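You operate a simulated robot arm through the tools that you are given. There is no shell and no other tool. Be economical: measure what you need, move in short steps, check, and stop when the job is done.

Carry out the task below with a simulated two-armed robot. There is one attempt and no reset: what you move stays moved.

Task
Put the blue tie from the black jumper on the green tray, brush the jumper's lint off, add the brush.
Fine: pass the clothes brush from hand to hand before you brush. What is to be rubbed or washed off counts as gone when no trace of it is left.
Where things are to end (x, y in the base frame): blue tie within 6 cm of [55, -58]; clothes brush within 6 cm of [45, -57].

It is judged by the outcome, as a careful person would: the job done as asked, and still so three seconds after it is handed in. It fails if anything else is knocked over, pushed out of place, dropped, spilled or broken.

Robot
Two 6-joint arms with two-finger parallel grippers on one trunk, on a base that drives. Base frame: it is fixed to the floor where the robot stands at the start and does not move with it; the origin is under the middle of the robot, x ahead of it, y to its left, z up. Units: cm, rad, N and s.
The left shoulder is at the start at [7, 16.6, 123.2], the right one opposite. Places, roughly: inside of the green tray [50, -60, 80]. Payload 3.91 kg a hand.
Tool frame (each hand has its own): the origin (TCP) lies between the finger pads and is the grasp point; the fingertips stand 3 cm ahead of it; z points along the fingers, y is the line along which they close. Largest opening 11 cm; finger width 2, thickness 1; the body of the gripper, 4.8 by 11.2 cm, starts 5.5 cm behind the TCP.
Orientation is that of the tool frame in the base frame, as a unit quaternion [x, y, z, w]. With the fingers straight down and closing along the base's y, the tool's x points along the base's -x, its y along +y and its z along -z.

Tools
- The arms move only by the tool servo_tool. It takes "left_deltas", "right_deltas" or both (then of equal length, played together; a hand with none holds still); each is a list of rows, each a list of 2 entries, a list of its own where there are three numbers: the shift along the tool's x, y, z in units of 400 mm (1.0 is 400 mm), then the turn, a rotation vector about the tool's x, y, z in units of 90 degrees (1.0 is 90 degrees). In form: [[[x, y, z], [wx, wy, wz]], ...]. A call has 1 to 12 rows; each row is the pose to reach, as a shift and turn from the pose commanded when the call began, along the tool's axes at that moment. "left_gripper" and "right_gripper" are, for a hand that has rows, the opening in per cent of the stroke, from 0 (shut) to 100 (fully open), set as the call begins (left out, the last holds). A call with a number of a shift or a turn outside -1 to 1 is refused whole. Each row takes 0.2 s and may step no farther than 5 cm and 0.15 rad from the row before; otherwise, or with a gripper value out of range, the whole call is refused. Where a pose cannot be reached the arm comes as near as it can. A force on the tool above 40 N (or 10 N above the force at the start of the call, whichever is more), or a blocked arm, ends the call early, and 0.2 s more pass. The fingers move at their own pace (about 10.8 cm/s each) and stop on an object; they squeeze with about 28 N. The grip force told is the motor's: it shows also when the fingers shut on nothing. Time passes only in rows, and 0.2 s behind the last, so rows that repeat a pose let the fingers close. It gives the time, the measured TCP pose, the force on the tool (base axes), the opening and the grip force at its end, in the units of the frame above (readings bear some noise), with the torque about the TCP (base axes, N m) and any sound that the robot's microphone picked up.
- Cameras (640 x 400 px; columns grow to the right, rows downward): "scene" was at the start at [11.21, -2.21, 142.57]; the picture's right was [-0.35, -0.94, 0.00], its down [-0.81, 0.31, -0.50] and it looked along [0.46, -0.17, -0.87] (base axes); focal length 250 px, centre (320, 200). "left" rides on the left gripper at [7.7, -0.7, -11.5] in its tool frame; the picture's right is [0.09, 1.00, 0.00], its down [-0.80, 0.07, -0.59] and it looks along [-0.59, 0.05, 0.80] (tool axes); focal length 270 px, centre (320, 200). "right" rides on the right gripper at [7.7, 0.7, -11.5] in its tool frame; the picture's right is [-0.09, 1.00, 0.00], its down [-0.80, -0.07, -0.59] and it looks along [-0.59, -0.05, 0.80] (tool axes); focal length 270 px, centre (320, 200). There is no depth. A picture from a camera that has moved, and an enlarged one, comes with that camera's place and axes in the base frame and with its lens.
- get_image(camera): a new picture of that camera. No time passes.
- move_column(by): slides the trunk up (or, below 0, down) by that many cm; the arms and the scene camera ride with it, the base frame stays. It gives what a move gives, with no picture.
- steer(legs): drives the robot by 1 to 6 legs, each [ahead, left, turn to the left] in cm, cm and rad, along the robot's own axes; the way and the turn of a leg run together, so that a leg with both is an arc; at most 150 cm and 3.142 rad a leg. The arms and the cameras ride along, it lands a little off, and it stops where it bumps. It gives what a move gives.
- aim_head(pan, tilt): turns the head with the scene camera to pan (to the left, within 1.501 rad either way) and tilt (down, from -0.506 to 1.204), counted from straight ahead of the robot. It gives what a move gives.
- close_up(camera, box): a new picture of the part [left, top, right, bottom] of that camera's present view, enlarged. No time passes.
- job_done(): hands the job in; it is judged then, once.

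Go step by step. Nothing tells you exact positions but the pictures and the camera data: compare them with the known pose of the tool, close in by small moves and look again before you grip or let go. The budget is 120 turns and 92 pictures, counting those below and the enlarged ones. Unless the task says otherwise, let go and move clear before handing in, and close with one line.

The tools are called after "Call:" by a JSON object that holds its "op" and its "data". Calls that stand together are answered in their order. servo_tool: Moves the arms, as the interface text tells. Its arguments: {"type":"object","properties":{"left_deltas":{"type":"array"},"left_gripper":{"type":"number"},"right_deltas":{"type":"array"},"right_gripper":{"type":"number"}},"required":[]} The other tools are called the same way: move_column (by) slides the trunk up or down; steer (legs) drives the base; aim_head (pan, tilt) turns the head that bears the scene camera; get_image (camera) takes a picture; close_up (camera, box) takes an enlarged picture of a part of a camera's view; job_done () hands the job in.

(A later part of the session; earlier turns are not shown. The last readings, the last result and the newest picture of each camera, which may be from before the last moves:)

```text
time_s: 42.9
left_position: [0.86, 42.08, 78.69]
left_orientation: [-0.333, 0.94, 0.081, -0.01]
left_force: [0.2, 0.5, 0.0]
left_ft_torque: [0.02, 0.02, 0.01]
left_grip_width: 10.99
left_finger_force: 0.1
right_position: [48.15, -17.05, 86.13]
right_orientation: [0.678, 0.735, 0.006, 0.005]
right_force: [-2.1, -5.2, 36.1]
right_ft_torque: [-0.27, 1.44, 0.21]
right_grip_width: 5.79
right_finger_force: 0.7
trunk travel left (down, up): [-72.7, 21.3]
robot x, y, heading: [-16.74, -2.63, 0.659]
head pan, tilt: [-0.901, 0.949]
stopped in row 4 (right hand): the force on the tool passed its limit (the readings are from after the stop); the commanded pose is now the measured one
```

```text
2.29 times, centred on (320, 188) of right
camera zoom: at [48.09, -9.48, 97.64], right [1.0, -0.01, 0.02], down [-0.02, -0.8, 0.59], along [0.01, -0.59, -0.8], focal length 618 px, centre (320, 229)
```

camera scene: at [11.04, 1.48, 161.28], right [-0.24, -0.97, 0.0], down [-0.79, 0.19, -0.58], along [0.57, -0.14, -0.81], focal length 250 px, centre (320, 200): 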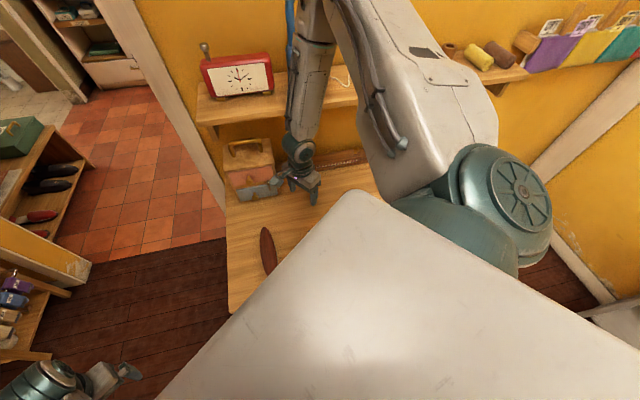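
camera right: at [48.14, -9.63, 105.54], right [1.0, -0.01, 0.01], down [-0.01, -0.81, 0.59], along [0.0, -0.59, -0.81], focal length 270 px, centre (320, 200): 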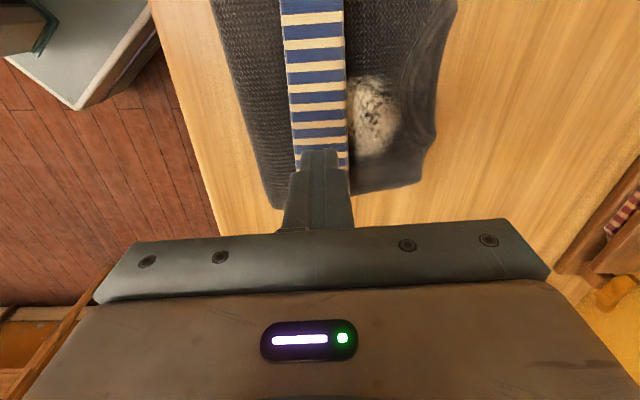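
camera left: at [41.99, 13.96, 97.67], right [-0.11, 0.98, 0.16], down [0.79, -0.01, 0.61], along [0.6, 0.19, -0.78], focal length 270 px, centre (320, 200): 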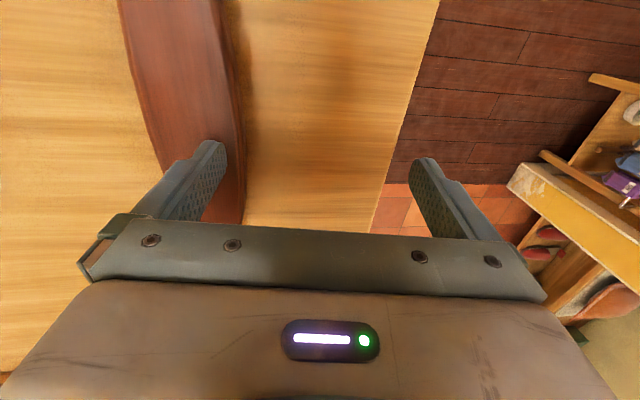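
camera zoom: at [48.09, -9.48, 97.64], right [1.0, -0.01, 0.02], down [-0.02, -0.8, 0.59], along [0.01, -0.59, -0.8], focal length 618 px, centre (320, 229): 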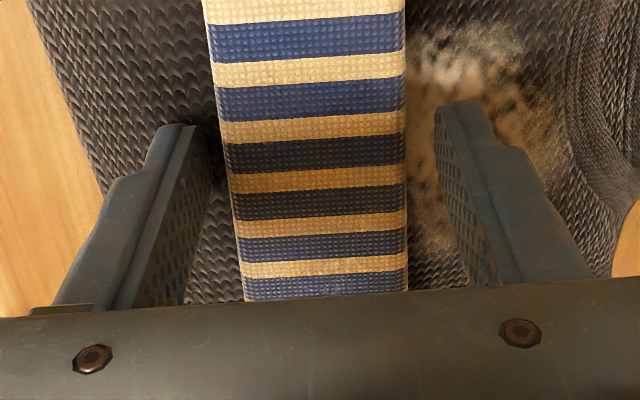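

Only the near finger touches; the jumper slopes away. I'll tilt the hand about 6° so both fingers reach down beside the tie.

Call:
{"op": "servo_tool", "data": {"right_deltas": [[[0, 0, -0.02], [0, 0, 0]], [[0, 0.005, -0.02], [0.035, 0, 0]], [[0, 0.008, -0.01], [0.065, 0, 0]]]}}

Call:
{"op": "servo_tool", "data": {"right_deltas": [[[0, 0, 0.01], [0, 0, 0]], [[0, 0, 0.02], [0, 0, 0]], [[0, 0, 0.03], [0, 0, 0]], [[0, 0, 0.04], [0, 0, 0]], [[0, 0, 0.05], [0, 0, 0]]]}}

Call:
{"op": "close_up", "data": {"camera": "right", "box": [180, 100, 460, 275]}}

```text
time_s: 43.7
left_position: [1.02, 42.01, 78.75]
left_orientation: [-0.333, 0.939, 0.08, -0.011]
left_force: [0.0, -0.3, -0.4]
left_ft_torque: [0.01, 0.0, -0.03]
left_grip_width: 11.0
left_finger_force: 0.0
right_position: [48.63, -17.17, 86.38]
right_orientation: [0.677, 0.735, -0.031, -0.03]
right_force: [3.0, -5.3, 25.4]
right_ft_torque: [-0.21, -0.91, -0.24]
right_grip_width: 5.72
right_finger_force: 0.3
trunk travel left (down, up): [-72.7, 21.3]
robot x, y, heading: [-16.6, -2.93, 0.657]
head pan, tilt: [-0.901, 0.949]
```

```text
time_s: 44.1
left_position: [0.95, 42.02, 78.64]
left_orientation: [-0.333, 0.94, 0.081, -0.01]
left_force: [0.0, 0.7, -1.4]
left_ft_torque: [0.02, -0.01, 0.03]
left_grip_width: 11.01
left_finger_force: 0.0
right_position: [48.71, -17.07, 86.32]
right_orientation: [0.678, 0.734, -0.029, -0.027]
right_force: [-3.7, -6.7, 32.1]
right_ft_torque: [-0.18, -0.9, -0.23]
right_grip_width: 5.38
right_finger_force: 0.0
trunk travel left (down, up): [-72.7, 21.3]
robot x, y, heading: [-16.16, -3.15, 0.659]
head pan, tilt: [-0.901, 0.949]
stopped in row 1 (right hand): the force on the tool passed its limit (the readings are from after the stop); the commanded pose is now the measured one
```

```text
2.29 times, centred on (320, 188) of right
camera zoom: at [49.77, -9.37, 97.77], right [1.0, -0.01, -0.08], down [0.04, -0.8, 0.6], along [-0.07, -0.6, -0.8], focal length 618 px, centre (320, 229)
```

zoom: 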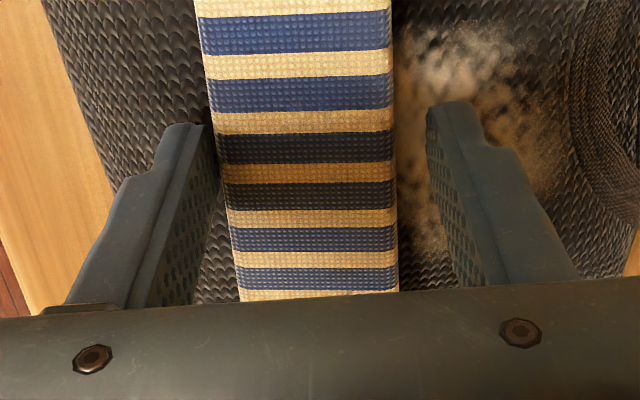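

Now the far finger bears instead; halving the tilt balances both. Then press and close.

Call:
{"op": "servo_tool", "data": {"right_deltas": [[[0, 0, -0.012], [-0.01, 0, 0]], [[0, -0.004, -0.01], [-0.02, 0, 0]], [[0, -0.004, 0.0], [-0.02, 0, 0]], [[0, -0.004, 0.004], [-0.02, 0, 0]], [[0, -0.004, 0.008], [-0.02, 0, 0]]]}}

Call:
{"op": "servo_tool", "data": {"right_deltas": [[[0, 0, 0], [0, 0, 0]], [[0, 0, 0], [0, 0, 0]], [[0, 0, 0], [0, 0, 0]], [[0, 0, 0], [0, 0, 0]]], "right_gripper": 0}}

Call:
{"op": "servo_tool", "data": {"right_deltas": [[[0, 0, -0.012], [0, 0, 0]], [[0, 0, -0.025], [0, 0, 0]], [[0, 0, -0.05], [0, 0, 0]]]}}

Call:
{"op": "get_image", "data": {"camera": "right"}}

```text
time_s: 45.4
left_position: [0.91, 42.02, 78.55]
left_orientation: [-0.332, 0.94, 0.081, -0.01]
left_force: [0.1, -0.7, 0.1]
left_ft_torque: [-0.02, 0.0, -0.04]
left_grip_width: 10.99
left_finger_force: 0.1
right_position: [48.77, -17.14, 86.22]
right_orientation: [0.679, 0.734, -0.015, -0.016]
right_force: [-0.4, -1.7, 26.7]
right_ft_torque: [0.11, -1.01, -0.04]
right_grip_width: 5.54
right_finger_force: 0.0
trunk travel left (down, up): [-72.7, 21.3]
robot x, y, heading: [-16.33, -2.76, 0.661]
head pan, tilt: [-0.901, 0.949]
stopped in row 5 (right hand): the force on the tool passed its limit (the readings are from after the stop); the commanded pose is now the measured one
```

```text
time_s: 46.1
left_position: [0.97, 42.07, 78.57]
left_orientation: [-0.334, 0.939, 0.08, -0.011]
left_force: [-0.3, 1.2, -0.6]
left_ft_torque: [0.01, -0.01, 0.01]
left_grip_width: 11.0
left_finger_force: 0.0
right_position: [49.1, -17.08, 86.23]
right_orientation: [0.678, 0.735, -0.014, -0.014]
right_force: [-2.8, -0.8, 16.6]
right_ft_torque: [-0.2, -0.47, -0.04]
right_grip_width: 4.48
right_finger_force: 28.5
trunk travel left (down, up): [-72.7, 21.3]
robot x, y, heading: [-16.27, -2.82, 0.661]
head pan, tilt: [-0.901, 0.949]
stopped in row 3 (right hand): the force on the tool passed its limit (the readings are from after the stop); the commanded pose is now the measured one
```

```text
time_s: 46.9
left_position: [1.15, 41.93, 78.57]
left_orientation: [-0.333, 0.939, 0.081, -0.012]
left_force: [-0.1, 0.2, -0.4]
left_ft_torque: [-0.01, 0.0, -0.01]
left_grip_width: 11.0
left_finger_force: 0.0
right_position: [49.27, -17.1, 87.9]
right_orientation: [0.678, 0.734, -0.017, -0.016]
right_force: [1.0, 0.4, -0.4]
right_ft_torque: [-0.01, 0.02, 0.01]
right_grip_width: 4.45
right_finger_force: 27.8
trunk travel left (down, up): [-72.7, 21.3]
robot x, y, heading: [-16.11, -3.05, 0.662]
head pan, tilt: [-0.901, 0.949]
```

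```text
63 pictures are left
camera right: at [49.9, -9.45, 99.44], right [1.0, -0.01, -0.04], down [0.02, -0.8, 0.6], along [-0.04, -0.6, -0.8], focal length 270 px, centre (320, 200)
```

right: 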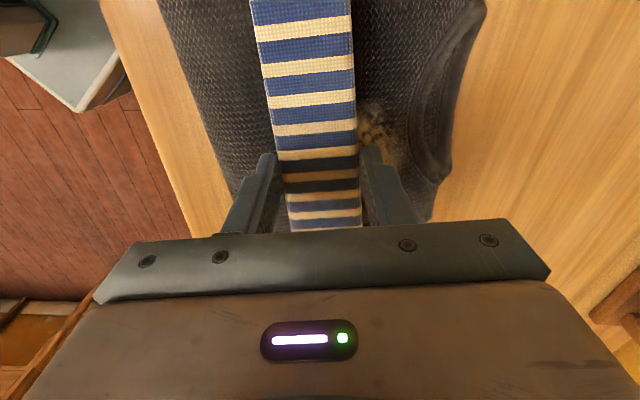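

The tie is gripped and lifting. Raising further.

Call:
{"op": "servo_tool", "data": {"right_deltas": [[[0, 0, -0.04], [0, 0, 0]], [[0, 0, -0.08], [0, 0, 0]], [[0, 0, -0.13], [0, 0, 0]], [[0, 0, -0.18], [0, 0, 0]], [[0, 0, -0.23], [0, 0, 0]], [[0, 0, -0.28], [0, 0, 0]], [[0, 0, -0.33], [0, 0, 0]]]}}

Call:
{"op": "get_image", "data": {"camera": "right"}}

```text
time_s: 48.5
left_position: [1.12, 42.07, 78.41]
left_orientation: [-0.333, 0.939, 0.081, -0.012]
left_force: [0.1, -0.7, -0.8]
left_ft_torque: [0.0, -0.04, 0.01]
left_grip_width: 11.03
left_finger_force: 0.0
right_position: [49.79, -16.99, 101.08]
right_orientation: [0.678, 0.735, -0.016, -0.015]
right_force: [-0.4, -0.3, -0.3]
right_ft_torque: [-0.01, -0.02, -0.01]
right_grip_width: 4.47
right_finger_force: 28.0
trunk travel left (down, up): [-72.7, 21.3]
robot x, y, heading: [-16.63, -3.15, 0.656]
head pan, tilt: [-0.901, 0.949]
```

```text
62 pictures are left
camera right: at [50.54, -9.3, 112.63], right [1.0, -0.01, -0.04], down [0.02, -0.8, 0.6], along [-0.04, -0.6, -0.8], focal length 270 px, centre (320, 200)
```

right: 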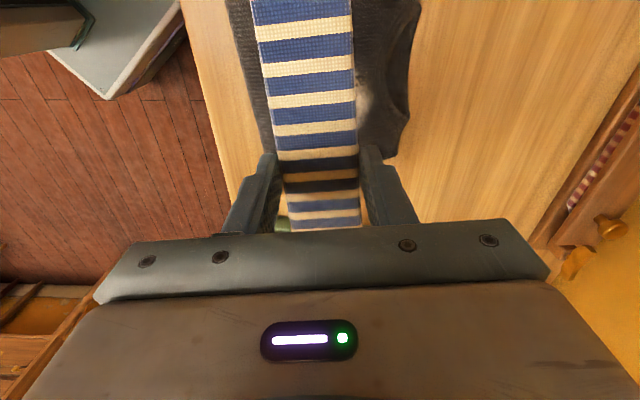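

The tie is held about its centre. Before driving back I'll tuck the left hand in so it clears the table edge.

Call:
{"op": "servo_tool", "data": {"left_deltas": [[[0.08, 0.02, 0], [0, 0, 0]], [[0.16, 0.04, 0], [0, 0, 0]], [[0.24, 0.06, 0], [0, 0, 0]], [[0.32, 0.08, 0], [0, 0, 0]], [[0.4, 0.1, 0], [0, 0, 0]], [[0.48, 0.12, 0], [0, 0, 0]], [[0.56, 0.14, 0], [0, 0, 0]], [[0.64, 0.15, 0], [0, 0, 0]]]}}

Call:
{"op": "steer", "data": {"legs": [[0, 0, -0.66]]}}

Call:
{"op": "aim_head", "data": {"pan": -0.36, "tilt": 0.9}}

Call:
{"op": "get_image", "data": {"camera": "scene"}}

```text
time_s: 50.3
left_position: [-22.49, 30.58, 77.79]
left_orientation: [-0.333, 0.939, 0.081, -0.011]
left_force: [-0.6, -0.3, 0.0]
left_ft_torque: [0.0, 0.02, 0.0]
left_grip_width: 10.99
left_finger_force: 0.0
left hand out of reach, approached as far as the arm can: row 8
right_position: [49.86, -17.13, 101.07]
right_orientation: [0.678, 0.735, -0.016, -0.016]
right_force: [-1.0, -0.9, -1.4]
right_ft_torque: [0.0, -0.02, 0.01]
right_grip_width: 4.45
right_finger_force: 27.8
trunk travel left (down, up): [-72.7, 21.3]
robot x, y, heading: [-16.51, -3.11, 0.659]
head pan, tilt: [-0.901, 0.949]
```

```text
time_s: 52.4
left_position: [-0.55, 27.37, 77.83]
left_orientation: [-0.011, 0.997, 0.08, 0.015]
left_force: [0.0, 0.5, -0.2]
left_ft_torque: [0.0, -0.01, 0.0]
left_grip_width: 11.02
left_finger_force: 0.0
right_position: [27.49, -54.59, 101.07]
right_orientation: [0.879, 0.476, -0.009, -0.02]
right_force: [-0.4, 0.7, -0.6]
right_ft_torque: [0.0, 0.01, 0.01]
right_grip_width: 4.4
right_finger_force: 27.8
trunk travel left (down, up): [-72.7, 21.3]
robot x, y, heading: [-16.49, -3.14, 0.001]
head pan, tilt: [-0.901, 0.949]
```

```text
time_s: 53.4
left_position: [-0.45, 27.22, 77.77]
left_orientation: [-0.012, 0.997, 0.081, 0.015]
left_force: [-0.6, 0.3, -0.3]
left_ft_torque: [-0.03, 0.0, 0.02]
left_grip_width: 11.0
left_finger_force: 0.1
right_position: [27.41, -54.65, 101.06]
right_orientation: [0.88, 0.475, -0.009, -0.02]
right_force: [0.3, -0.1, -1.1]
right_ft_torque: [0.0, 0.0, -0.03]
right_grip_width: 4.42
right_finger_force: 28.5
trunk travel left (down, up): [-72.7, 21.3]
robot x, y, heading: [-16.63, -2.8, -0.002]
head pan, tilt: [-0.36, 0.901]
```

```text
61 pictures are left
camera scene: at [-4.41, -5.43, 143.64], right [-0.35, -0.94, 0.0], down [-0.73, 0.28, -0.62], along [0.58, -0.22, -0.78], focal length 250 px, centre (320, 200)
```

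scene: 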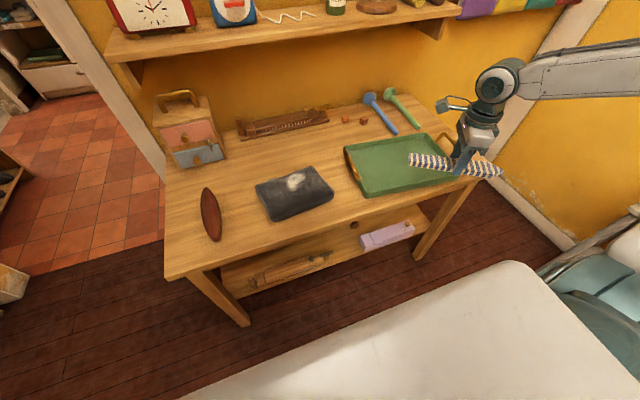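

The view is good from here: the brush is at [48.5,10.4] and a single lint patch shows on the jumper. I'll drive ahead and swing the tie over the tray.

Call:
{"op": "steer", "data": {"legs": [[14, 0, 0]]}}

Call:
{"op": "servo_tool", "data": {"right_deltas": [[[0.024, 0.063, 0], [-0.006, 0, -0.07]], [[0.048, 0.126, 0], [-0.012, 0, -0.15]], [[0.071, 0.188, 0], [-0.018, 0, -0.22]], [[0.095, 0.251, 0], [-0.024, 0, -0.3]], [[0.119, 0.314, 0], [-0.03, 0, -0.37]]]}}

Call:
{"op": "get_image", "data": {"camera": "scene"}}

Call:
{"op": "get_image", "data": {"camera": "right"}}

```text
time_s: 54.7
left_position: [13.12, 27.34, 77.82]
left_orientation: [-0.01, 0.997, 0.081, 0.015]
left_force: [-0.1, 0.5, -0.7]
left_ft_torque: [-0.07, 0.02, 0.0]
left_grip_width: 10.99
left_finger_force: 0.0
right_position: [41.06, -54.76, 101.03]
right_orientation: [0.879, 0.476, -0.009, -0.02]
right_force: [0.0, 0.5, -0.9]
right_ft_torque: [-0.02, -0.04, 0.03]
right_grip_width: 4.43
right_finger_force: 27.6
trunk travel left (down, up): [-72.7, 21.3]
robot x, y, heading: [-2.52, -2.74, 0.001]
head pan, tilt: [-0.36, 0.901]
```

```text
time_s: 55.9
left_position: [13.45, 27.34, 77.72]
left_orientation: [-0.011, 0.997, 0.08, 0.014]
left_force: [-0.1, 1.3, 0.4]
left_ft_torque: [0.03, 0.0, 0.02]
left_grip_width: 11.01
left_finger_force: 0.0
right_position: [54.41, -57.53, 100.42]
right_orientation: [0.706, 0.708, 0.007, -0.001]
right_force: [0.3, 0.1, -0.1]
right_ft_torque: [0.0, 0.0, 0.01]
right_grip_width: 4.41
right_finger_force: 28.0
trunk travel left (down, up): [-72.7, 21.3]
robot x, y, heading: [-3.12, -2.81, -0.002]
head pan, tilt: [-0.36, 0.901]
```

```text
60 pictures are left
camera scene: at [9.58, -5.38, 143.62], right [-0.35, -0.94, 0.0], down [-0.73, 0.28, -0.62], along [0.58, -0.22, -0.78], focal length 250 px, centre (320, 200)
```

scene: 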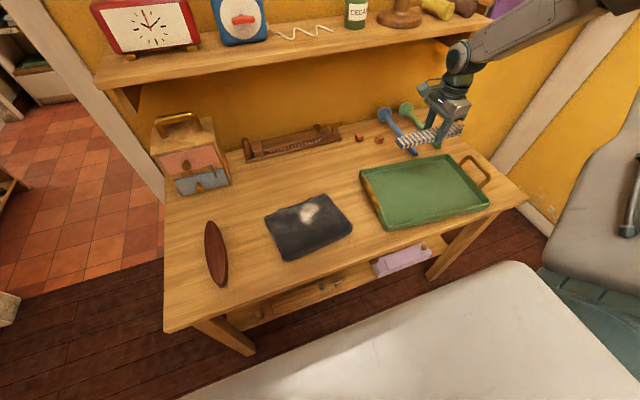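

```text
59 pictures are left
camera right: at [55.09, -50.1, 112.06], right [1.0, -0.09, 0.01], down [-0.07, -0.81, 0.58], along [-0.04, -0.58, -0.81], focal length 270 px, centre (320, 200)
```

right: 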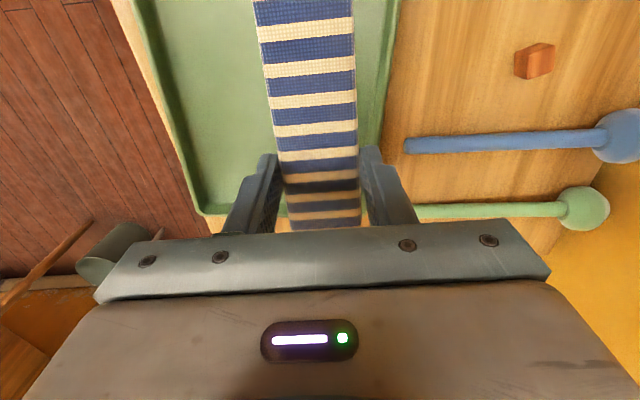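

The tie hovers over the far half of the tray, parallel to it. Lowering, then feeling for the tray floor.

Call:
{"op": "servo_tool", "data": {"right_deltas": [[[0.01, 0, 0.09], [0, 0, 0]], [[0.02, 0, 0.18], [0, 0, 0]], [[0.025, 0, 0.27], [0, 0, 0]], [[0.025, 0, 0.35], [0, 0, 0]]]}}

Call:
{"op": "servo_tool", "data": {"right_deltas": [[[0, 0, 0.012], [0, 0, 0]], [[0, 0, 0.024], [0, 0, 0]], [[0, 0, 0.036], [0, 0, 0]], [[0, 0, 0.048], [0, 0, 0]], [[0, 0, 0.06], [0, 0, 0]], [[0, 0, 0.072], [0, 0, 0]], [[0, 0, 0.084], [0, 0, 0]], [[0, 0, 0.096], [0, 0, 0]]]}}

Call:
{"op": "get_image", "data": {"camera": "right"}}

```text
time_s: 56.9
left_position: [13.29, 27.16, 77.78]
left_orientation: [-0.011, 0.997, 0.081, 0.013]
left_force: [0.3, -0.5, 0.4]
left_ft_torque: [0.02, 0.01, 0.01]
left_grip_width: 11.01
left_finger_force: 0.0
right_position: [54.62, -56.58, 86.09]
right_orientation: [0.706, 0.708, 0.006, -0.002]
right_force: [1.2, 0.1, -0.7]
right_ft_torque: [0.0, 0.0, 0.02]
right_grip_width: 4.41
right_finger_force: 27.9
trunk travel left (down, up): [-72.7, 21.3]
robot x, y, heading: [-2.67, -2.76, 0.004]
head pan, tilt: [-0.36, 0.901]
```

```text
time_s: 58.7
left_position: [13.2, 27.3, 77.84]
left_orientation: [-0.011, 0.997, 0.081, 0.014]
left_force: [-0.5, -0.4, 0.0]
left_ft_torque: [0.01, 0.01, -0.02]
left_grip_width: 11.0
left_finger_force: 0.0
right_position: [53.43, -56.17, 84.48]
right_orientation: [0.706, 0.708, 0.007, -0.001]
right_force: [0.1, 0.0, -0.9]
right_ft_torque: [0.04, 0.01, 0.04]
right_grip_width: 4.42
right_finger_force: 27.6
right hand out of reach, approached as far as the arm can: row 4, 5, 6, 7, 8
trunk travel left (down, up): [-72.7, 21.3]
robot x, y, heading: [-2.41, -2.81, -0.005]
head pan, tilt: [-0.36, 0.901]
```

```text
58 pictures are left
camera right: at [54.12, -48.62, 96.25], right [1.0, -0.09, 0.01], down [-0.07, -0.81, 0.58], along [-0.04, -0.58, -0.81], focal length 270 px, centre (320, 200)
```

right: 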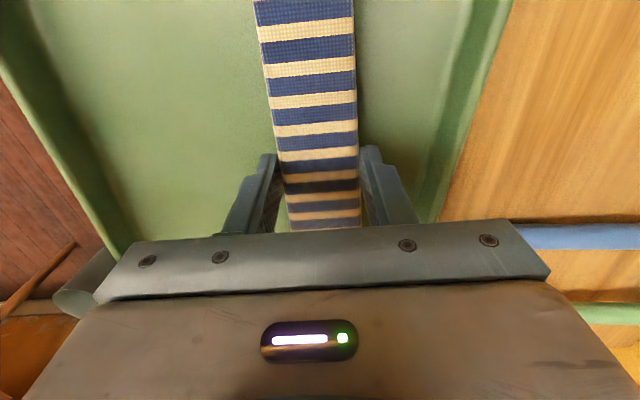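

The arm can't go lower, but the trunk can. Lowering the trunk a bit.

Call:
{"op": "move_column", "data": {"by": -0.7}}

Call:
{"op": "close_up", "data": {"camera": "right", "box": [160, 0, 480, 200]}}

```text
time_s: 59.3
left_position: [13.2, 27.34, 77.16]
left_orientation: [-0.012, 0.997, 0.08, 0.015]
left_force: [0.8, 0.4, 0.9]
left_ft_torque: [0.0, -0.02, 0.02]
left_grip_width: 11.01
left_finger_force: 0.0
right_position: [53.39, -56.07, 83.86]
right_orientation: [0.706, 0.708, 0.007, -0.001]
right_force: [0.7, -0.2, 0.0]
right_ft_torque: [-0.02, 0.04, -0.02]
right_grip_width: 4.42
right_finger_force: 28.5
trunk travel left (down, up): [-72.0, 22.0]
robot x, y, heading: [-2.46, -3.32, 0.0]
head pan, tilt: [-0.36, 0.901]
```

```text
2.00 times, centred on (320, 100) of right
camera zoom: at [54.12, -48.62, 95.55], right [1.0, -0.09, 0.01], down [-0.07, -0.81, 0.58], along [-0.04, -0.58, -0.81], focal length 541 px, centre (320, 400)
```

zoom: 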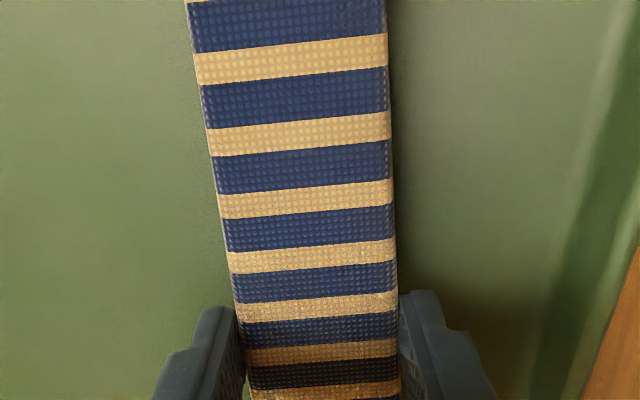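

Call:
{"op": "move_column", "data": {"by": -0.6}}

Call:
{"op": "move_column", "data": {"by": -0.4}}

```text
time_s: 59.8
left_position: [13.29, 27.32, 76.53]
left_orientation: [-0.011, 0.997, 0.081, 0.014]
left_force: [0.1, -0.4, 0.3]
left_ft_torque: [-0.03, -0.04, 0.01]
left_grip_width: 11.01
left_finger_force: 0.1
right_position: [53.37, -56.1, 83.27]
right_orientation: [0.707, 0.708, 0.007, -0.001]
right_force: [0.8, 0.1, -1.0]
right_ft_torque: [0.02, 0.0, 0.01]
right_grip_width: 4.44
right_finger_force: 28.9
trunk travel left (down, up): [-71.4, 22.6]
robot x, y, heading: [-2.6, -2.59, -0.003]
head pan, tilt: [-0.36, 0.901]
```

```text
time_s: 60.4
left_position: [13.3, 27.32, 76.06]
left_orientation: [-0.011, 0.997, 0.08, 0.015]
left_force: [0.4, -0.8, 0.0]
left_ft_torque: [-0.02, 0.0, 0.02]
left_grip_width: 11.0
left_finger_force: 0.1
right_position: [53.53, -56.16, 82.85]
right_orientation: [0.707, 0.708, 0.007, -0.002]
right_force: [0.7, 0.0, -0.8]
right_ft_torque: [-0.02, 0.02, -0.01]
right_grip_width: 4.4
right_finger_force: 28.3
trunk travel left (down, up): [-71.0, 23.0]
robot x, y, heading: [-2.76, -3.07, 0.001]
head pan, tilt: [-0.36, 0.901]
```

No contact yet; I'll continue down in small steps.

Call:
{"op": "move_column", "data": {"by": -0.4}}

Call:
{"op": "move_column", "data": {"by": -0.4}}

Call:
{"op": "get_image", "data": {"camera": "scene"}}

```text
time_s: 60.9
left_position: [13.17, 27.32, 75.74]
left_orientation: [-0.012, 0.997, 0.08, 0.015]
left_force: [-0.4, 0.2, 0.8]
left_ft_torque: [0.01, 0.01, 0.01]
left_grip_width: 10.99
left_finger_force: 0.1
right_position: [53.55, -56.11, 82.56]
right_orientation: [0.707, 0.707, 0.007, -0.001]
right_force: [1.2, -0.3, -0.3]
right_ft_torque: [0.0, -0.03, 0.03]
right_grip_width: 4.43
right_finger_force: 28.3
trunk travel left (down, up): [-70.6, 23.4]
robot x, y, heading: [-2.57, -2.78, -0.004]
head pan, tilt: [-0.36, 0.901]
```

```text
time_s: 61.4
left_position: [13.2, 27.38, 75.22]
left_orientation: [-0.011, 0.997, 0.08, 0.015]
left_force: [-0.5, 0.4, 0.3]
left_ft_torque: [-0.05, -0.01, 0.01]
left_grip_width: 10.98
left_finger_force: 0.1
right_position: [53.39, -56.23, 82.14]
right_orientation: [0.706, 0.708, 0.007, -0.001]
right_force: [0.2, -0.4, -0.8]
right_ft_torque: [-0.02, -0.01, 0.01]
right_grip_width: 4.4
right_finger_force: 28.0
trunk travel left (down, up): [-70.2, 23.8]
robot x, y, heading: [-2.45, -2.82, -0.004]
head pan, tilt: [-0.36, 0.901]
```

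```text
56 pictures are left
camera scene: at [9.4, -5.45, 141.14], right [-0.35, -0.94, 0.0], down [-0.73, 0.28, -0.62], along [0.58, -0.22, -0.78], focal length 250 px, centre (320, 200)
```

scene: 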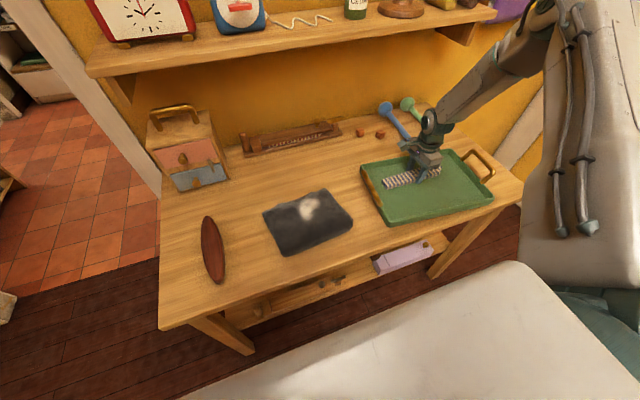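

Call:
{"op": "move_column", "data": {"by": -0.5}}

Call:
{"op": "move_column", "data": {"by": -0.5}}

Call:
{"op": "close_up", "data": {"camera": "right", "box": [160, 0, 480, 200]}}

```text
time_s: 62.0
left_position: [13.2, 27.43, 74.77]
left_orientation: [-0.011, 0.997, 0.081, 0.016]
left_force: [0.3, 0.1, -0.3]
left_ft_torque: [0.01, -0.01, 0.01]
left_grip_width: 10.98
left_finger_force: 0.0
right_position: [53.41, -56.25, 82.01]
right_orientation: [0.706, 0.708, 0.008, 0.001]
right_force: [0.2, -5.0, 16.6]
right_ft_torque: [-0.24, 0.34, 0.04]
right_grip_width: 4.42
right_finger_force: 28.2
trunk travel left (down, up): [-69.7, 24.3]
robot x, y, heading: [-2.79, -2.79, 0.001]
head pan, tilt: [-0.36, 0.901]
```

```text
time_s: 62.5
left_position: [13.01, 27.41, 74.21]
left_orientation: [-0.011, 0.997, 0.08, 0.017]
left_force: [0.2, 0.9, -0.3]
left_ft_torque: [-0.01, -0.01, -0.01]
left_grip_width: 11.0
left_finger_force: 0.0
right_position: [53.55, -56.05, 82.02]
right_orientation: [0.707, 0.707, 0.009, 0.003]
right_force: [-9.8, 3.7, 19.6]
right_ft_torque: [-0.03, 0.57, -0.1]
right_grip_width: 4.44
right_finger_force: 27.8
trunk travel left (down, up): [-69.3, 24.7]
robot x, y, heading: [-2.7, -3.06, -0.001]
head pan, tilt: [-0.36, 0.901]
stopped: the force on the tool passed its limit (the readings are from after the stop); the commanded pose is now the measured one
```

```text
2.00 times, centred on (320, 100) of right
camera zoom: at [54.01, -48.51, 93.45], right [1.0, -0.09, 0.02], down [-0.08, -0.81, 0.59], along [-0.04, -0.59, -0.81], focal length 541 px, centre (320, 400)
```

zoom: 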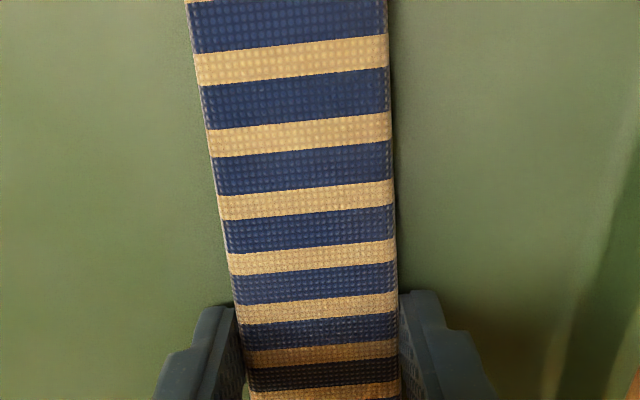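

Contact made with the tray floor (z≈79). Releasing and rising.

Call:
{"op": "servo_tool", "data": {"right_deltas": [[[0, 0, -0.005], [0, 0, 0]], [[0, 0, -0.005], [0, 0, 0]]], "right_gripper": 65}}

Call:
{"op": "servo_tool", "data": {"right_deltas": [[[0, 0, -0.06], [0, 0, 0]], [[0, 0, -0.14], [0, 0, 0]], [[0, 0, -0.24], [0, 0, 0]], [[0, 0, -0.34], [0, 0, 0]], [[0, 0, -0.44], [0, 0, 0]], [[0, 0, -0.54], [0, 0, 0]]]}}

Call:
{"op": "get_image", "data": {"camera": "right"}}

Call:
{"op": "get_image", "data": {"camera": "scene"}}

```text
time_s: 63.1
left_position: [13.23, 27.31, 74.31]
left_orientation: [-0.01, 0.997, 0.079, 0.015]
left_force: [1.0, -0.3, 0.2]
left_ft_torque: [-0.01, -0.02, -0.03]
left_grip_width: 10.97
left_finger_force: 0.1
right_position: [53.77, -56.2, 81.84]
right_orientation: [0.707, 0.707, 0.009, 0.004]
right_force: [9.9, -1.1, 20.3]
right_ft_torque: [-0.14, 0.49, 0.1]
right_grip_width: 6.64
right_finger_force: 0.2
trunk travel left (down, up): [-69.3, 24.7]
robot x, y, heading: [-2.81, -2.75, 0.0]
head pan, tilt: [-0.36, 0.901]
```

```text
time_s: 64.5
left_position: [13.13, 27.35, 74.25]
left_orientation: [-0.011, 0.997, 0.08, 0.015]
left_force: [-0.6, 0.1, -0.1]
left_ft_torque: [0.01, -0.02, 0.02]
left_grip_width: 11.02
left_finger_force: 0.0
right_position: [53.11, -56.4, 103.33]
right_orientation: [0.706, 0.708, 0.008, 0.003]
right_force: [0.1, 0.3, 0.2]
right_ft_torque: [0.02, -0.01, -0.04]
right_grip_width: 7.13
right_finger_force: 0.1
trunk travel left (down, up): [-69.3, 24.7]
robot x, y, heading: [-2.65, -2.82, -0.001]
head pan, tilt: [-0.36, 0.901]
```

```text
54 pictures are left
camera right: at [53.78, -48.87, 115.0], right [1.0, -0.09, 0.02], down [-0.08, -0.81, 0.59], along [-0.04, -0.58, -0.81], focal length 270 px, centre (320, 200)
```

right: 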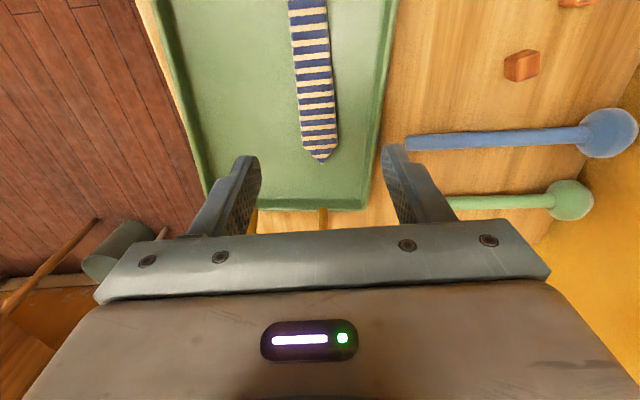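

```text
53 pictures are left
camera scene: at [9.26, -5.35, 140.2], right [-0.35, -0.94, 0.0], down [-0.73, 0.28, -0.62], along [0.58, -0.22, -0.78], focal length 250 px, centre (320, 200)
```

scene: 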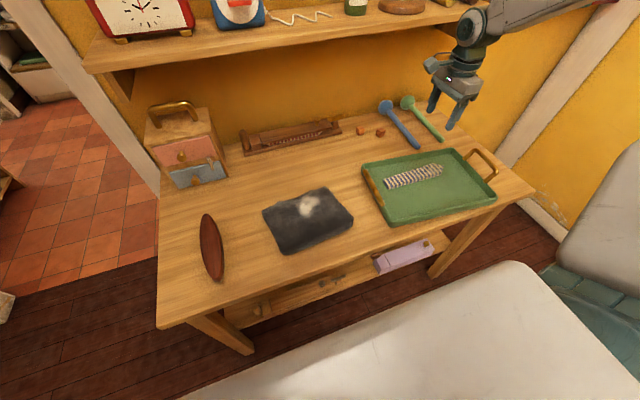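

The tie lies well in the tray, about [53.4,-56]. Next the brush: raise the trunk and reposition so the brush is in the left hand's zone.

Call:
{"op": "move_column", "data": {"by": 20}}

Call:
{"op": "steer", "data": {"legs": [[-11, 0, 0], [0, -12, 0]]}}

Call:
{"op": "servo_tool", "data": {"left_deltas": [[[-0.1, 0, 0], [0, 0, 0]], [[-0.2, 0, 0], [0, 0, 0]], [[-0.3, 0, 0], [0, 0, 0]], [[-0.4, 0, 0], [0, 0, 0]], [[-0.5, 0, 0], [0, 0, 0]], [[-0.6, 0, 0], [0, 0, 0]], [[-0.7, 0, 0], [0, 0, 0]], [[-0.8, 0, 0], [0, 0, 0]]]}}

Call:
{"op": "get_image", "data": {"camera": "scene"}}

```text
time_s: 66.6
left_position: [13.18, 27.2, 94.29]
left_orientation: [-0.011, 0.997, 0.08, 0.016]
left_force: [-0.1, -0.1, -0.1]
left_ft_torque: [0.0, -0.01, -0.03]
left_grip_width: 11.01
left_finger_force: 0.1
right_position: [53.27, -56.5, 123.2]
right_orientation: [0.706, 0.708, 0.009, 0.002]
right_force: [0.3, 1.0, 0.3]
right_ft_torque: [-0.01, -0.01, -0.02]
right_grip_width: 7.13
right_finger_force: 0.1
trunk travel left (down, up): [-89.3, 4.7]
robot x, y, heading: [-2.8, -2.79, -0.001]
head pan, tilt: [-0.36, 0.901]
```

```text
time_s: 68.7
left_position: [2.08, 15.99, 94.22]
left_orientation: [-0.011, 0.997, 0.079, 0.016]
left_force: [-0.5, 0.4, -0.9]
left_ft_torque: [-0.01, 0.01, 0.02]
left_grip_width: 11.01
left_finger_force: 0.0
right_position: [42.22, -67.84, 123.66]
right_orientation: [0.706, 0.708, 0.008, 0.004]
right_force: [-0.4, -0.2, -0.3]
right_ft_torque: [0.0, -0.04, 0.0]
right_grip_width: 7.16
right_finger_force: 0.1
trunk travel left (down, up): [-89.3, 4.7]
robot x, y, heading: [-13.88, -15.04, 0.001]
head pan, tilt: [-0.36, 0.901]
```

```text
time_s: 70.5
left_position: [34.16, 16.16, 95.2]
left_orientation: [-0.011, 0.997, 0.08, 0.015]
left_force: [0.6, -0.1, 0.4]
left_ft_torque: [0.0, 0.02, -0.02]
left_grip_width: 10.98
left_finger_force: 0.0
left hand out of reach, approached as far as the arm can: row 6, 7
right_position: [42.54, -68.12, 123.17]
right_orientation: [0.707, 0.707, 0.007, 0.002]
right_force: [-0.4, 0.2, -0.4]
right_ft_torque: [0.0, 0.06, 0.03]
right_grip_width: 7.15
right_finger_force: 0.0
trunk travel left (down, up): [-89.3, 4.7]
robot x, y, heading: [-13.5, -14.78, 0.001]
head pan, tilt: [-0.36, 0.901]
```

```text
52 pictures are left
camera scene: at [-1.29, -17.06, 160.16], right [-0.35, -0.94, 0.0], down [-0.73, 0.28, -0.62], along [0.58, -0.22, -0.78], focal length 250 px, centre (320, 200)
```

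scene: 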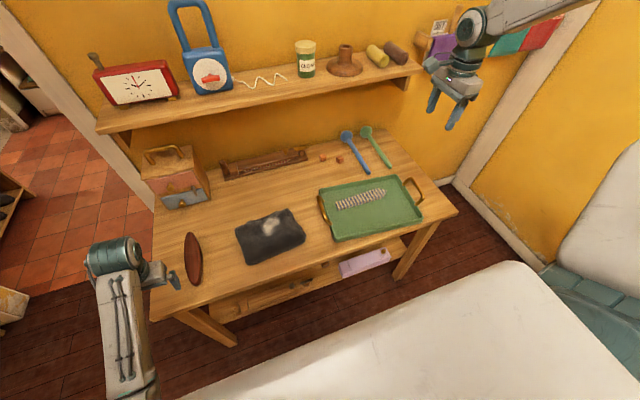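

The left arm works from here. I'll move it over the near part of the brush and straighten the tool.

Call:
{"op": "servo_tool", "data": {"left_deltas": [[[-0.05, -0.03, 0], [0.02, 0.004, 0]], [[-0.1, -0.06, 0], [0.04, 0.008, 0]], [[-0.15, -0.09, -0.01], [0.06, 0.012, 0]], [[-0.2, -0.12, -0.012], [0.08, 0.016, 0]], [[-0.235, -0.145, -0.012], [0.101, 0.02, 0]]]}}

Call:
{"op": "get_image", "data": {"camera": "left"}}

```text
time_s: 71.7
left_position: [43.83, 10.7, 95.11]
left_orientation: [-0.011, 1.0, 0.002, -0.001]
left_force: [0.2, 0.3, -0.3]
left_ft_torque: [0.01, 0.02, 0.02]
left_grip_width: 11.0
left_finger_force: 0.0
right_position: [42.47, -68.08, 123.33]
right_orientation: [0.706, 0.708, 0.008, 0.002]
right_force: [0.3, -0.7, 0.9]
right_ft_torque: [-0.02, 0.02, 0.0]
right_grip_width: 7.16
right_finger_force: 0.1
trunk travel left (down, up): [-89.3, 4.7]
robot x, y, heading: [-13.54, -14.45, -0.002]
head pan, tilt: [-0.36, 0.901]
```

```text
51 pictures are left
camera left: at [36.21, 9.75, 106.55], right [-0.11, 0.99, 0.0], down [0.8, 0.09, 0.59], along [0.59, 0.07, -0.8], focal length 270 px, centre (320, 200)
```

left: 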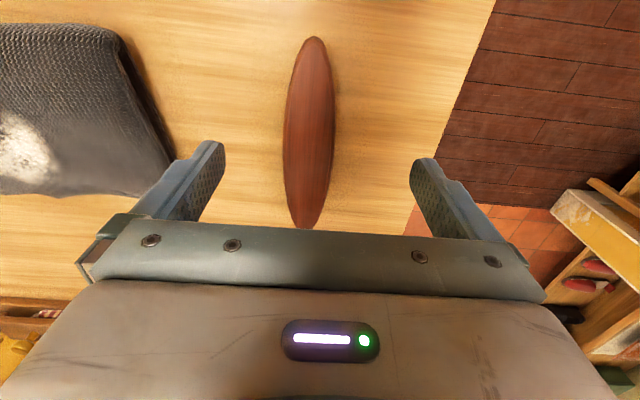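

The brush spans x 38.7–59.7 at y≈10. I'll lower beside it at x≈44.

Call:
{"op": "servo_tool", "data": {"left_deltas": [[[0, -0.01, 0.07], [0, 0, 0]], [[0, -0.018, 0.14], [0, 0, 0]], [[0, -0.018, 0.21], [0, 0, 0]], [[0, -0.018, 0.2775], [0, 0, 0]]], "left_gripper": 80}}

Call:
{"op": "get_image", "data": {"camera": "left"}}

```text
time_s: 72.7
left_position: [43.72, 10.03, 84.18]
left_orientation: [-0.011, 1.0, 0.002, 0.0]
left_force: [-0.5, -0.3, -0.3]
left_ft_torque: [0.01, 0.0, -0.03]
left_grip_width: 8.79
left_finger_force: 0.1
right_position: [42.4, -68.14, 123.17]
right_orientation: [0.707, 0.707, 0.008, 0.002]
right_force: [0.5, -0.4, 0.0]
right_ft_torque: [0.02, -0.02, 0.0]
right_grip_width: 7.13
right_finger_force: 0.0
trunk travel left (down, up): [-89.3, 4.7]
robot x, y, heading: [-13.51, -14.78, 0.002]
head pan, tilt: [-0.36, 0.901]
```

```text
50 pictures are left
camera left: at [36.07, 9.14, 95.56], right [-0.11, 0.99, 0.0], down [0.8, 0.09, 0.59], along [0.59, 0.07, -0.8], focal length 270 px, centre (320, 200)
```

left: 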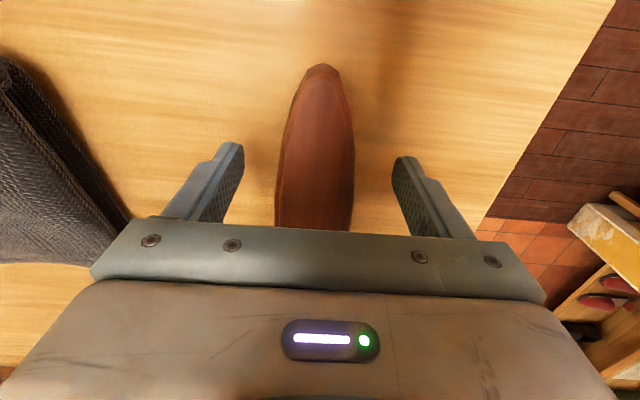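

Call:
{"op": "close_up", "data": {"camera": "left", "box": [200, 40, 440, 240]}}

```text
2.00 times, centred on (320, 140) of left
camera zoom: at [36.07, 9.14, 95.56], right [-0.11, 0.99, 0.0], down [0.8, 0.09, 0.59], along [0.59, 0.07, -0.8], focal length 541 px, centre (320, 320)
```

zoom: 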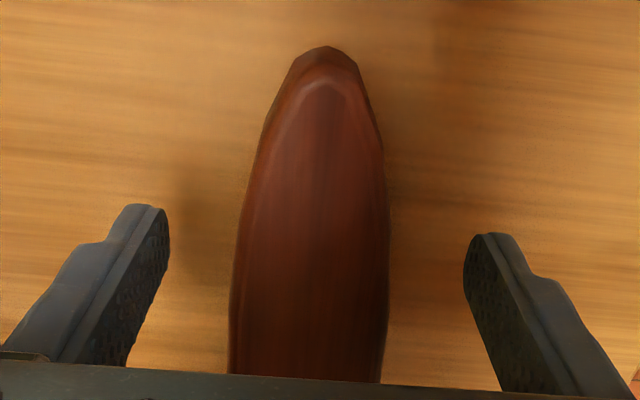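

Lowering a bit more, closing on the brush, then lifting slightly.

Call:
{"op": "servo_tool", "data": {"left_deltas": [[[0, -0.004, 0.01], [0, 0, 0]], [[0, -0.006, 0.022], [0, 0, 0]]]}}

Call:
{"op": "servo_tool", "data": {"left_deltas": [[[0, 0, 0], [0, 0, 0]], [[0, 0, 0], [0, 0, 0]], [[0, 0, 0], [0, 0, 0]], [[0, 0, 0], [0, 0, 0]]], "left_gripper": 0}}

Call:
{"op": "servo_tool", "data": {"left_deltas": [[[0, 0, -0.012], [0, 0, 0]], [[0, 0, -0.025], [0, 0, 0]], [[0, 0, -0.05], [0, 0, 0]], [[0, 0, -0.08], [0, 0, 0]], [[0, 0, -0.12], [0, 0, 0]]]}}

Call:
{"op": "get_image", "data": {"camera": "left"}}

Call:
{"op": "get_image", "data": {"camera": "scene"}}

```text
time_s: 73.2
left_position: [43.75, 9.68, 83.11]
left_orientation: [-0.011, 1.0, 0.002, 0.0]
left_force: [-0.2, 0.9, 0.8]
left_ft_torque: [0.01, -0.01, -0.01]
left_grip_width: 8.79
left_finger_force: 0.1
right_position: [42.45, -68.07, 123.27]
right_orientation: [0.706, 0.708, 0.008, 0.002]
right_force: [0.5, 0.0, -0.4]
right_ft_torque: [-0.01, 0.01, 0.02]
right_grip_width: 7.14
right_finger_force: 0.1
trunk travel left (down, up): [-89.3, 4.7]
robot x, y, heading: [-13.73, -15.1, 0.001]
head pan, tilt: [-0.36, 0.901]
```

```text
time_s: 74.2
left_position: [43.75, 9.69, 83.26]
left_orientation: [-0.01, 1.0, 0.001, 0.0]
left_force: [0.4, -0.4, -0.9]
left_ft_torque: [-0.02, -0.05, 0.02]
left_grip_width: 4.62
left_finger_force: 27.9
right_position: [42.41, -68.23, 123.29]
right_orientation: [0.707, 0.707, 0.008, 0.002]
right_force: [-0.2, 0.6, 0.0]
right_ft_torque: [0.0, 0.01, 0.01]
right_grip_width: 7.15
right_finger_force: 0.1
trunk travel left (down, up): [-89.3, 4.7]
robot x, y, heading: [-13.39, -14.43, -0.0]
head pan, tilt: [-0.36, 0.901]
```

```text
time_s: 75.5
left_position: [43.84, 9.64, 87.98]
left_orientation: [-0.011, 1.0, 0.002, 0.0]
left_force: [-0.3, -0.6, -2.3]
left_ft_torque: [-0.01, 0.07, 0.05]
left_grip_width: 4.62
left_finger_force: 28.0
right_position: [42.47, -68.18, 123.26]
right_orientation: [0.706, 0.708, 0.009, 0.002]
right_force: [0.4, 0.0, -1.0]
right_ft_torque: [0.01, 0.03, 0.0]
right_grip_width: 7.17
right_finger_force: 0.0
trunk travel left (down, up): [-89.3, 4.7]
robot x, y, heading: [-13.83, -14.25, -0.006]
head pan, tilt: [-0.36, 0.901]
```

```text
48 pictures are left
camera left: at [36.09, 8.67, 99.49], right [-0.11, 0.99, 0.0], down [0.8, 0.09, 0.59], along [0.59, 0.07, -0.8], focal length 270 px, centre (320, 200)
```

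left: 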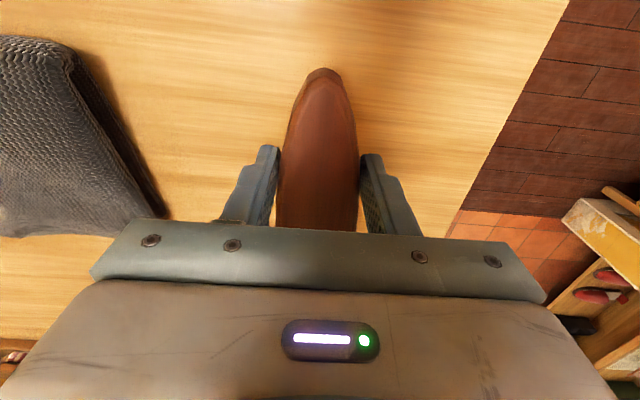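

```text
47 pictures are left
camera scene: at [-1.54, -17.13, 160.18], right [-0.35, -0.94, 0.0], down [-0.73, 0.28, -0.62], along [0.58, -0.22, -0.78], focal length 250 px, centre (320, 200)
```

scene: 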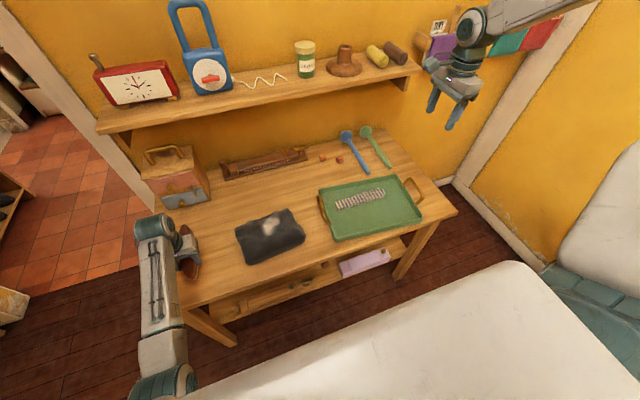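

The brush is held firmly. I'll lift it, turn it so its free end points to the right, and bring it inward to see how far the left hand gets.

Call:
{"op": "servo_tool", "data": {"left_deltas": [[[0.0, 0.0, -0.08], [0, 0, 0]], [[0.0, -0.02, -0.16], [0, 0, 0.09]], [[0.0, -0.06, -0.25], [0, 0, 0.18]], [[0.01, -0.1, -0.25], [0, 0, 0.27]], [[0.02, -0.15, -0.25], [0, 0, 0.36]], [[0.03, -0.2, -0.25], [0, 0, 0.45]], [[0.04, -0.25, -0.25], [0, 0, 0.54]], [[0.05, -0.3, -0.25], [0, 0, 0.63]], [[0.06, -0.35, -0.25], [0, 0, 0.72]], [[0.07, -0.4, -0.25], [0, 0, 0.81]], [[0.08, -0.45, -0.25], [0, 0, 0.9]], [[0.1, -0.5, -0.25], [0, 0, 0.99]]]}}

Call:
{"op": "get_image", "data": {"camera": "scene"}}

```text
time_s: 77.7
left_position: [42.93, 3.09, 97.16]
left_orientation: [0.562, 0.823, 0.07, -0.04]
left_force: [-0.5, -0.2, -1.9]
left_ft_torque: [0.06, -0.01, -0.02]
left_grip_width: 4.61
left_finger_force: 27.7
left hand out of reach, approached as far as the arm can: row 3, 4, 5, 6, 11
right_position: [42.47, -68.12, 123.2]
right_orientation: [0.707, 0.707, 0.01, 0.001]
right_force: [-0.6, 0.2, -0.6]
right_ft_torque: [-0.01, 0.02, 0.01]
right_grip_width: 7.16
right_finger_force: 0.0
trunk travel left (down, up): [-89.3, 4.7]
robot x, y, heading: [-13.65, -14.49, -0.007]
head pan, tilt: [-0.36, 0.901]
stopped in row 11 (left hand): the arm was blocked; the commanded pose is now the measured one
```

```text
46 pictures are left
camera scene: at [-1.53, -17.14, 160.18], right [-0.35, -0.94, 0.0], down [-0.73, 0.28, -0.62], along [0.58, -0.22, -0.78], focal length 250 px, centre (320, 200)
```

scene: 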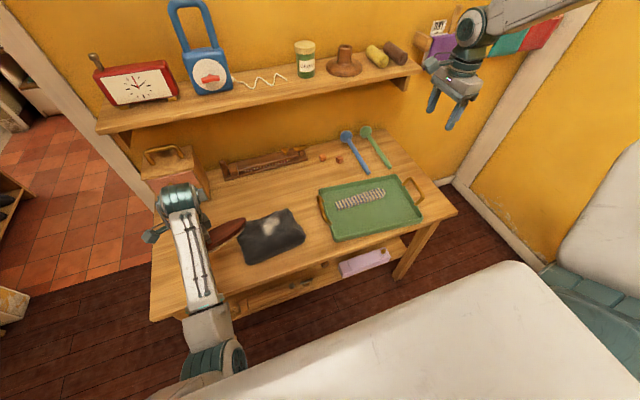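

The left arm is blocked from going further in (its elbow meets the torso). I'll back it out and unwind the turn; for the hand-over I'll point the hands toward each other instead.

Call:
{"op": "servo_tool", "data": {"left_deltas": [[[0.05, 0.02, 0], [0, 0, -0.08]], [[0.1, 0.04, 0], [0, 0, -0.17]], [[0.14, 0.055, 0], [0, 0, -0.26]], [[0.184, 0.072, 0], [0, 0, -0.35]], [[0.184, 0.072, 0], [0, 0, -0.44]], [[0.184, 0.072, 0], [0, 0, -0.53]], [[0.184, 0.072, 0], [0, 0, -0.62]], [[0.184, 0.072, 0], [0, 0, -0.7]], [[0.184, 0.072, 0], [0, 0, -0.77]]], "right_deltas": [[[0, 0, 0], [0, 0, -0.09]], [[0, 0, 0], [0, 0, -0.18]], [[0, 0, 0], [0, 0, -0.27]], [[0, 0, 0], [0, 0, -0.36]], [[0, 0, 0], [0, 0, -0.45]], [[0, 0, 0], [0, 0, -0.54]], [[0, 0, 0], [0, 0, -0.63]], [[0, 0, 0], [0, 0, -0.72]], [[0, 0, 0], [0, 0, -0.81]]]}}

```text
time_s: 79.7
left_position: [43.09, 10.64, 97.73]
left_orientation: [-0.007, 0.997, 0.079, 0.01]
left_force: [-0.3, -0.4, -1.9]
left_ft_torque: [0.0, 0.08, 0.02]
left_grip_width: 4.61
left_finger_force: 28.4
left hand out of reach, approached as far as the arm can: row 3, 4, 5, 6, 7, 8, 9
right_position: [42.49, -68.24, 123.18]
right_orientation: [0.146, 0.989, 0.006, 0.007]
right_force: [-0.7, 0.0, 0.2]
right_ft_torque: [0.03, 0.01, -0.01]
right_grip_width: 7.16
right_finger_force: 0.0
trunk travel left (down, up): [-89.3, 4.7]
robot x, y, heading: [-13.46, -14.81, -0.001]
head pan, tilt: [-0.36, 0.901]
```

Now roll the left hand so its fingers point toward the right, moving inward; the right hand finishes unwinding.

Call:
{"op": "servo_tool", "data": {"left_deltas": [[[0, -0.03, -0.02], [0.083, 0, 0]], [[0, -0.06, -0.05], [0.167, 0, 0]], [[0, -0.1, -0.08], [0.25, 0, 0]], [[0, -0.15, -0.12], [0.333, 0, 0]], [[0, -0.2, -0.15], [0.417, 0, 0]], [[0, -0.25, -0.18], [0.5, 0, 0]], [[0, -0.3, -0.2], [0.583, 0, 0]], [[0, -0.35, -0.22], [0.667, 0, 0]], [[0, -0.4, -0.22], [0.75, 0, 0]]], "right_deltas": [[[0, 0, 0], [0, 0, -0.09]], [[0, 0, 0], [0, 0, -0.187]], [[0, 0, 0], [0, 0, -0.187]], [[0, 0, 0], [0, 0, -0.187]], [[0, 0, 0], [0, 0, -0.187]], [[0, 0, 0], [0, 0, -0.187]], [[0, 0, 0], [0, 0, -0.187]], [[0, 0, 0], [0, 0, -0.187]], [[0, 0, 0], [0, 0, -0.187]]]}}

Call:
{"op": "get_image", "data": {"camera": "scene"}}

```text
refused: row 2 steps farther than a row can; nothing moved
```

```text
45 pictures are left
camera scene: at [-1.53, -17.14, 160.18], right [-0.35, -0.94, 0.0], down [-0.73, 0.28, -0.62], along [0.58, -0.22, -0.78], focal length 250 px, centre (320, 200)
```

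scene: 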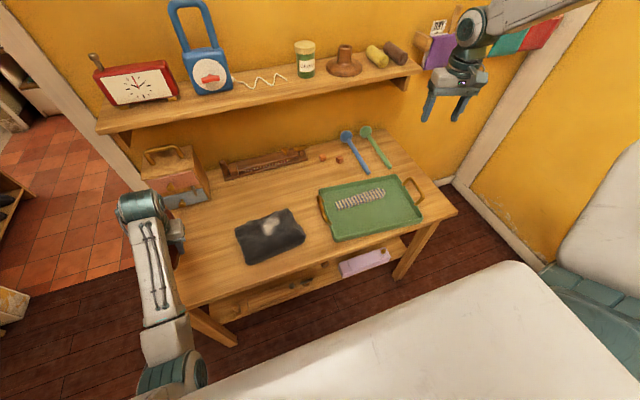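

One row turned a touch too far; correcting it.

Call:
{"op": "servo_tool", "data": {"left_deltas": [[[0, -0.03, -0.02], [0.083, 0, 0]], [[0, -0.06, -0.05], [0.167, 0, 0]], [[0, -0.1, -0.08], [0.25, 0, 0]], [[0, -0.15, -0.12], [0.333, 0, 0]], [[0, -0.2, -0.15], [0.417, 0, 0]], [[0, -0.25, -0.18], [0.5, 0, 0]], [[0, -0.3, -0.2], [0.583, 0, 0]], [[0, -0.35, -0.22], [0.667, 0, 0]], [[0, -0.4, -0.22], [0.75, 0, 0]]], "right_deltas": [[[0, 0, 0], [0, 0, -0.09]], [[0, 0, 0], [0, 0, -0.18]], [[0, 0, 0], [0, 0, -0.187]], [[0, 0, 0], [0, 0, -0.187]], [[0, 0, 0], [0, 0, -0.187]], [[0, 0, 0], [0, 0, -0.187]], [[0, 0, 0], [0, 0, -0.187]], [[0, 0, 0], [0, 0, -0.187]], [[0, 0, 0], [0, 0, -0.187]]]}}

Call:
{"op": "get_image", "data": {"camera": "scene"}}

```text
time_s: 81.7
left_position: [43.24, -6.57, 103.91]
left_orientation: [-0.001, 0.872, -0.49, 0.01]
left_force: [-0.1, 0.0, -1.4]
left_ft_torque: [0.02, 0.06, 0.01]
left_grip_width: 4.62
left_finger_force: 27.7
left hand out of reach, approached as far as the arm can: row 1, 2, 3, 4
right_position: [42.38, -68.11, 123.18]
right_orientation: [0.001, 1.0, 0.005, 0.007]
right_force: [0.1, 0.0, 0.0]
right_ft_torque: [-0.04, -0.02, 0.02]
right_grip_width: 7.17
right_finger_force: 0.1
trunk travel left (down, up): [-89.3, 4.7]
robot x, y, heading: [-13.65, -14.68, 0.007]
head pan, tilt: [-0.36, 0.901]
```

```text
44 pictures are left
camera scene: at [-1.53, -17.15, 160.19], right [-0.35, -0.94, 0.0], down [-0.73, 0.28, -0.62], along [0.58, -0.22, -0.78], focal length 250 px, centre (320, 200)
```

scene: 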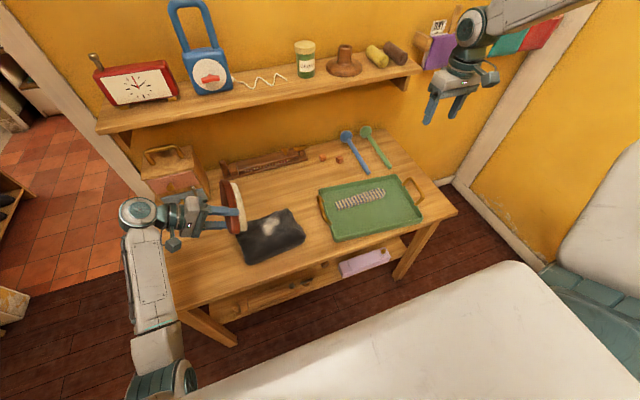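

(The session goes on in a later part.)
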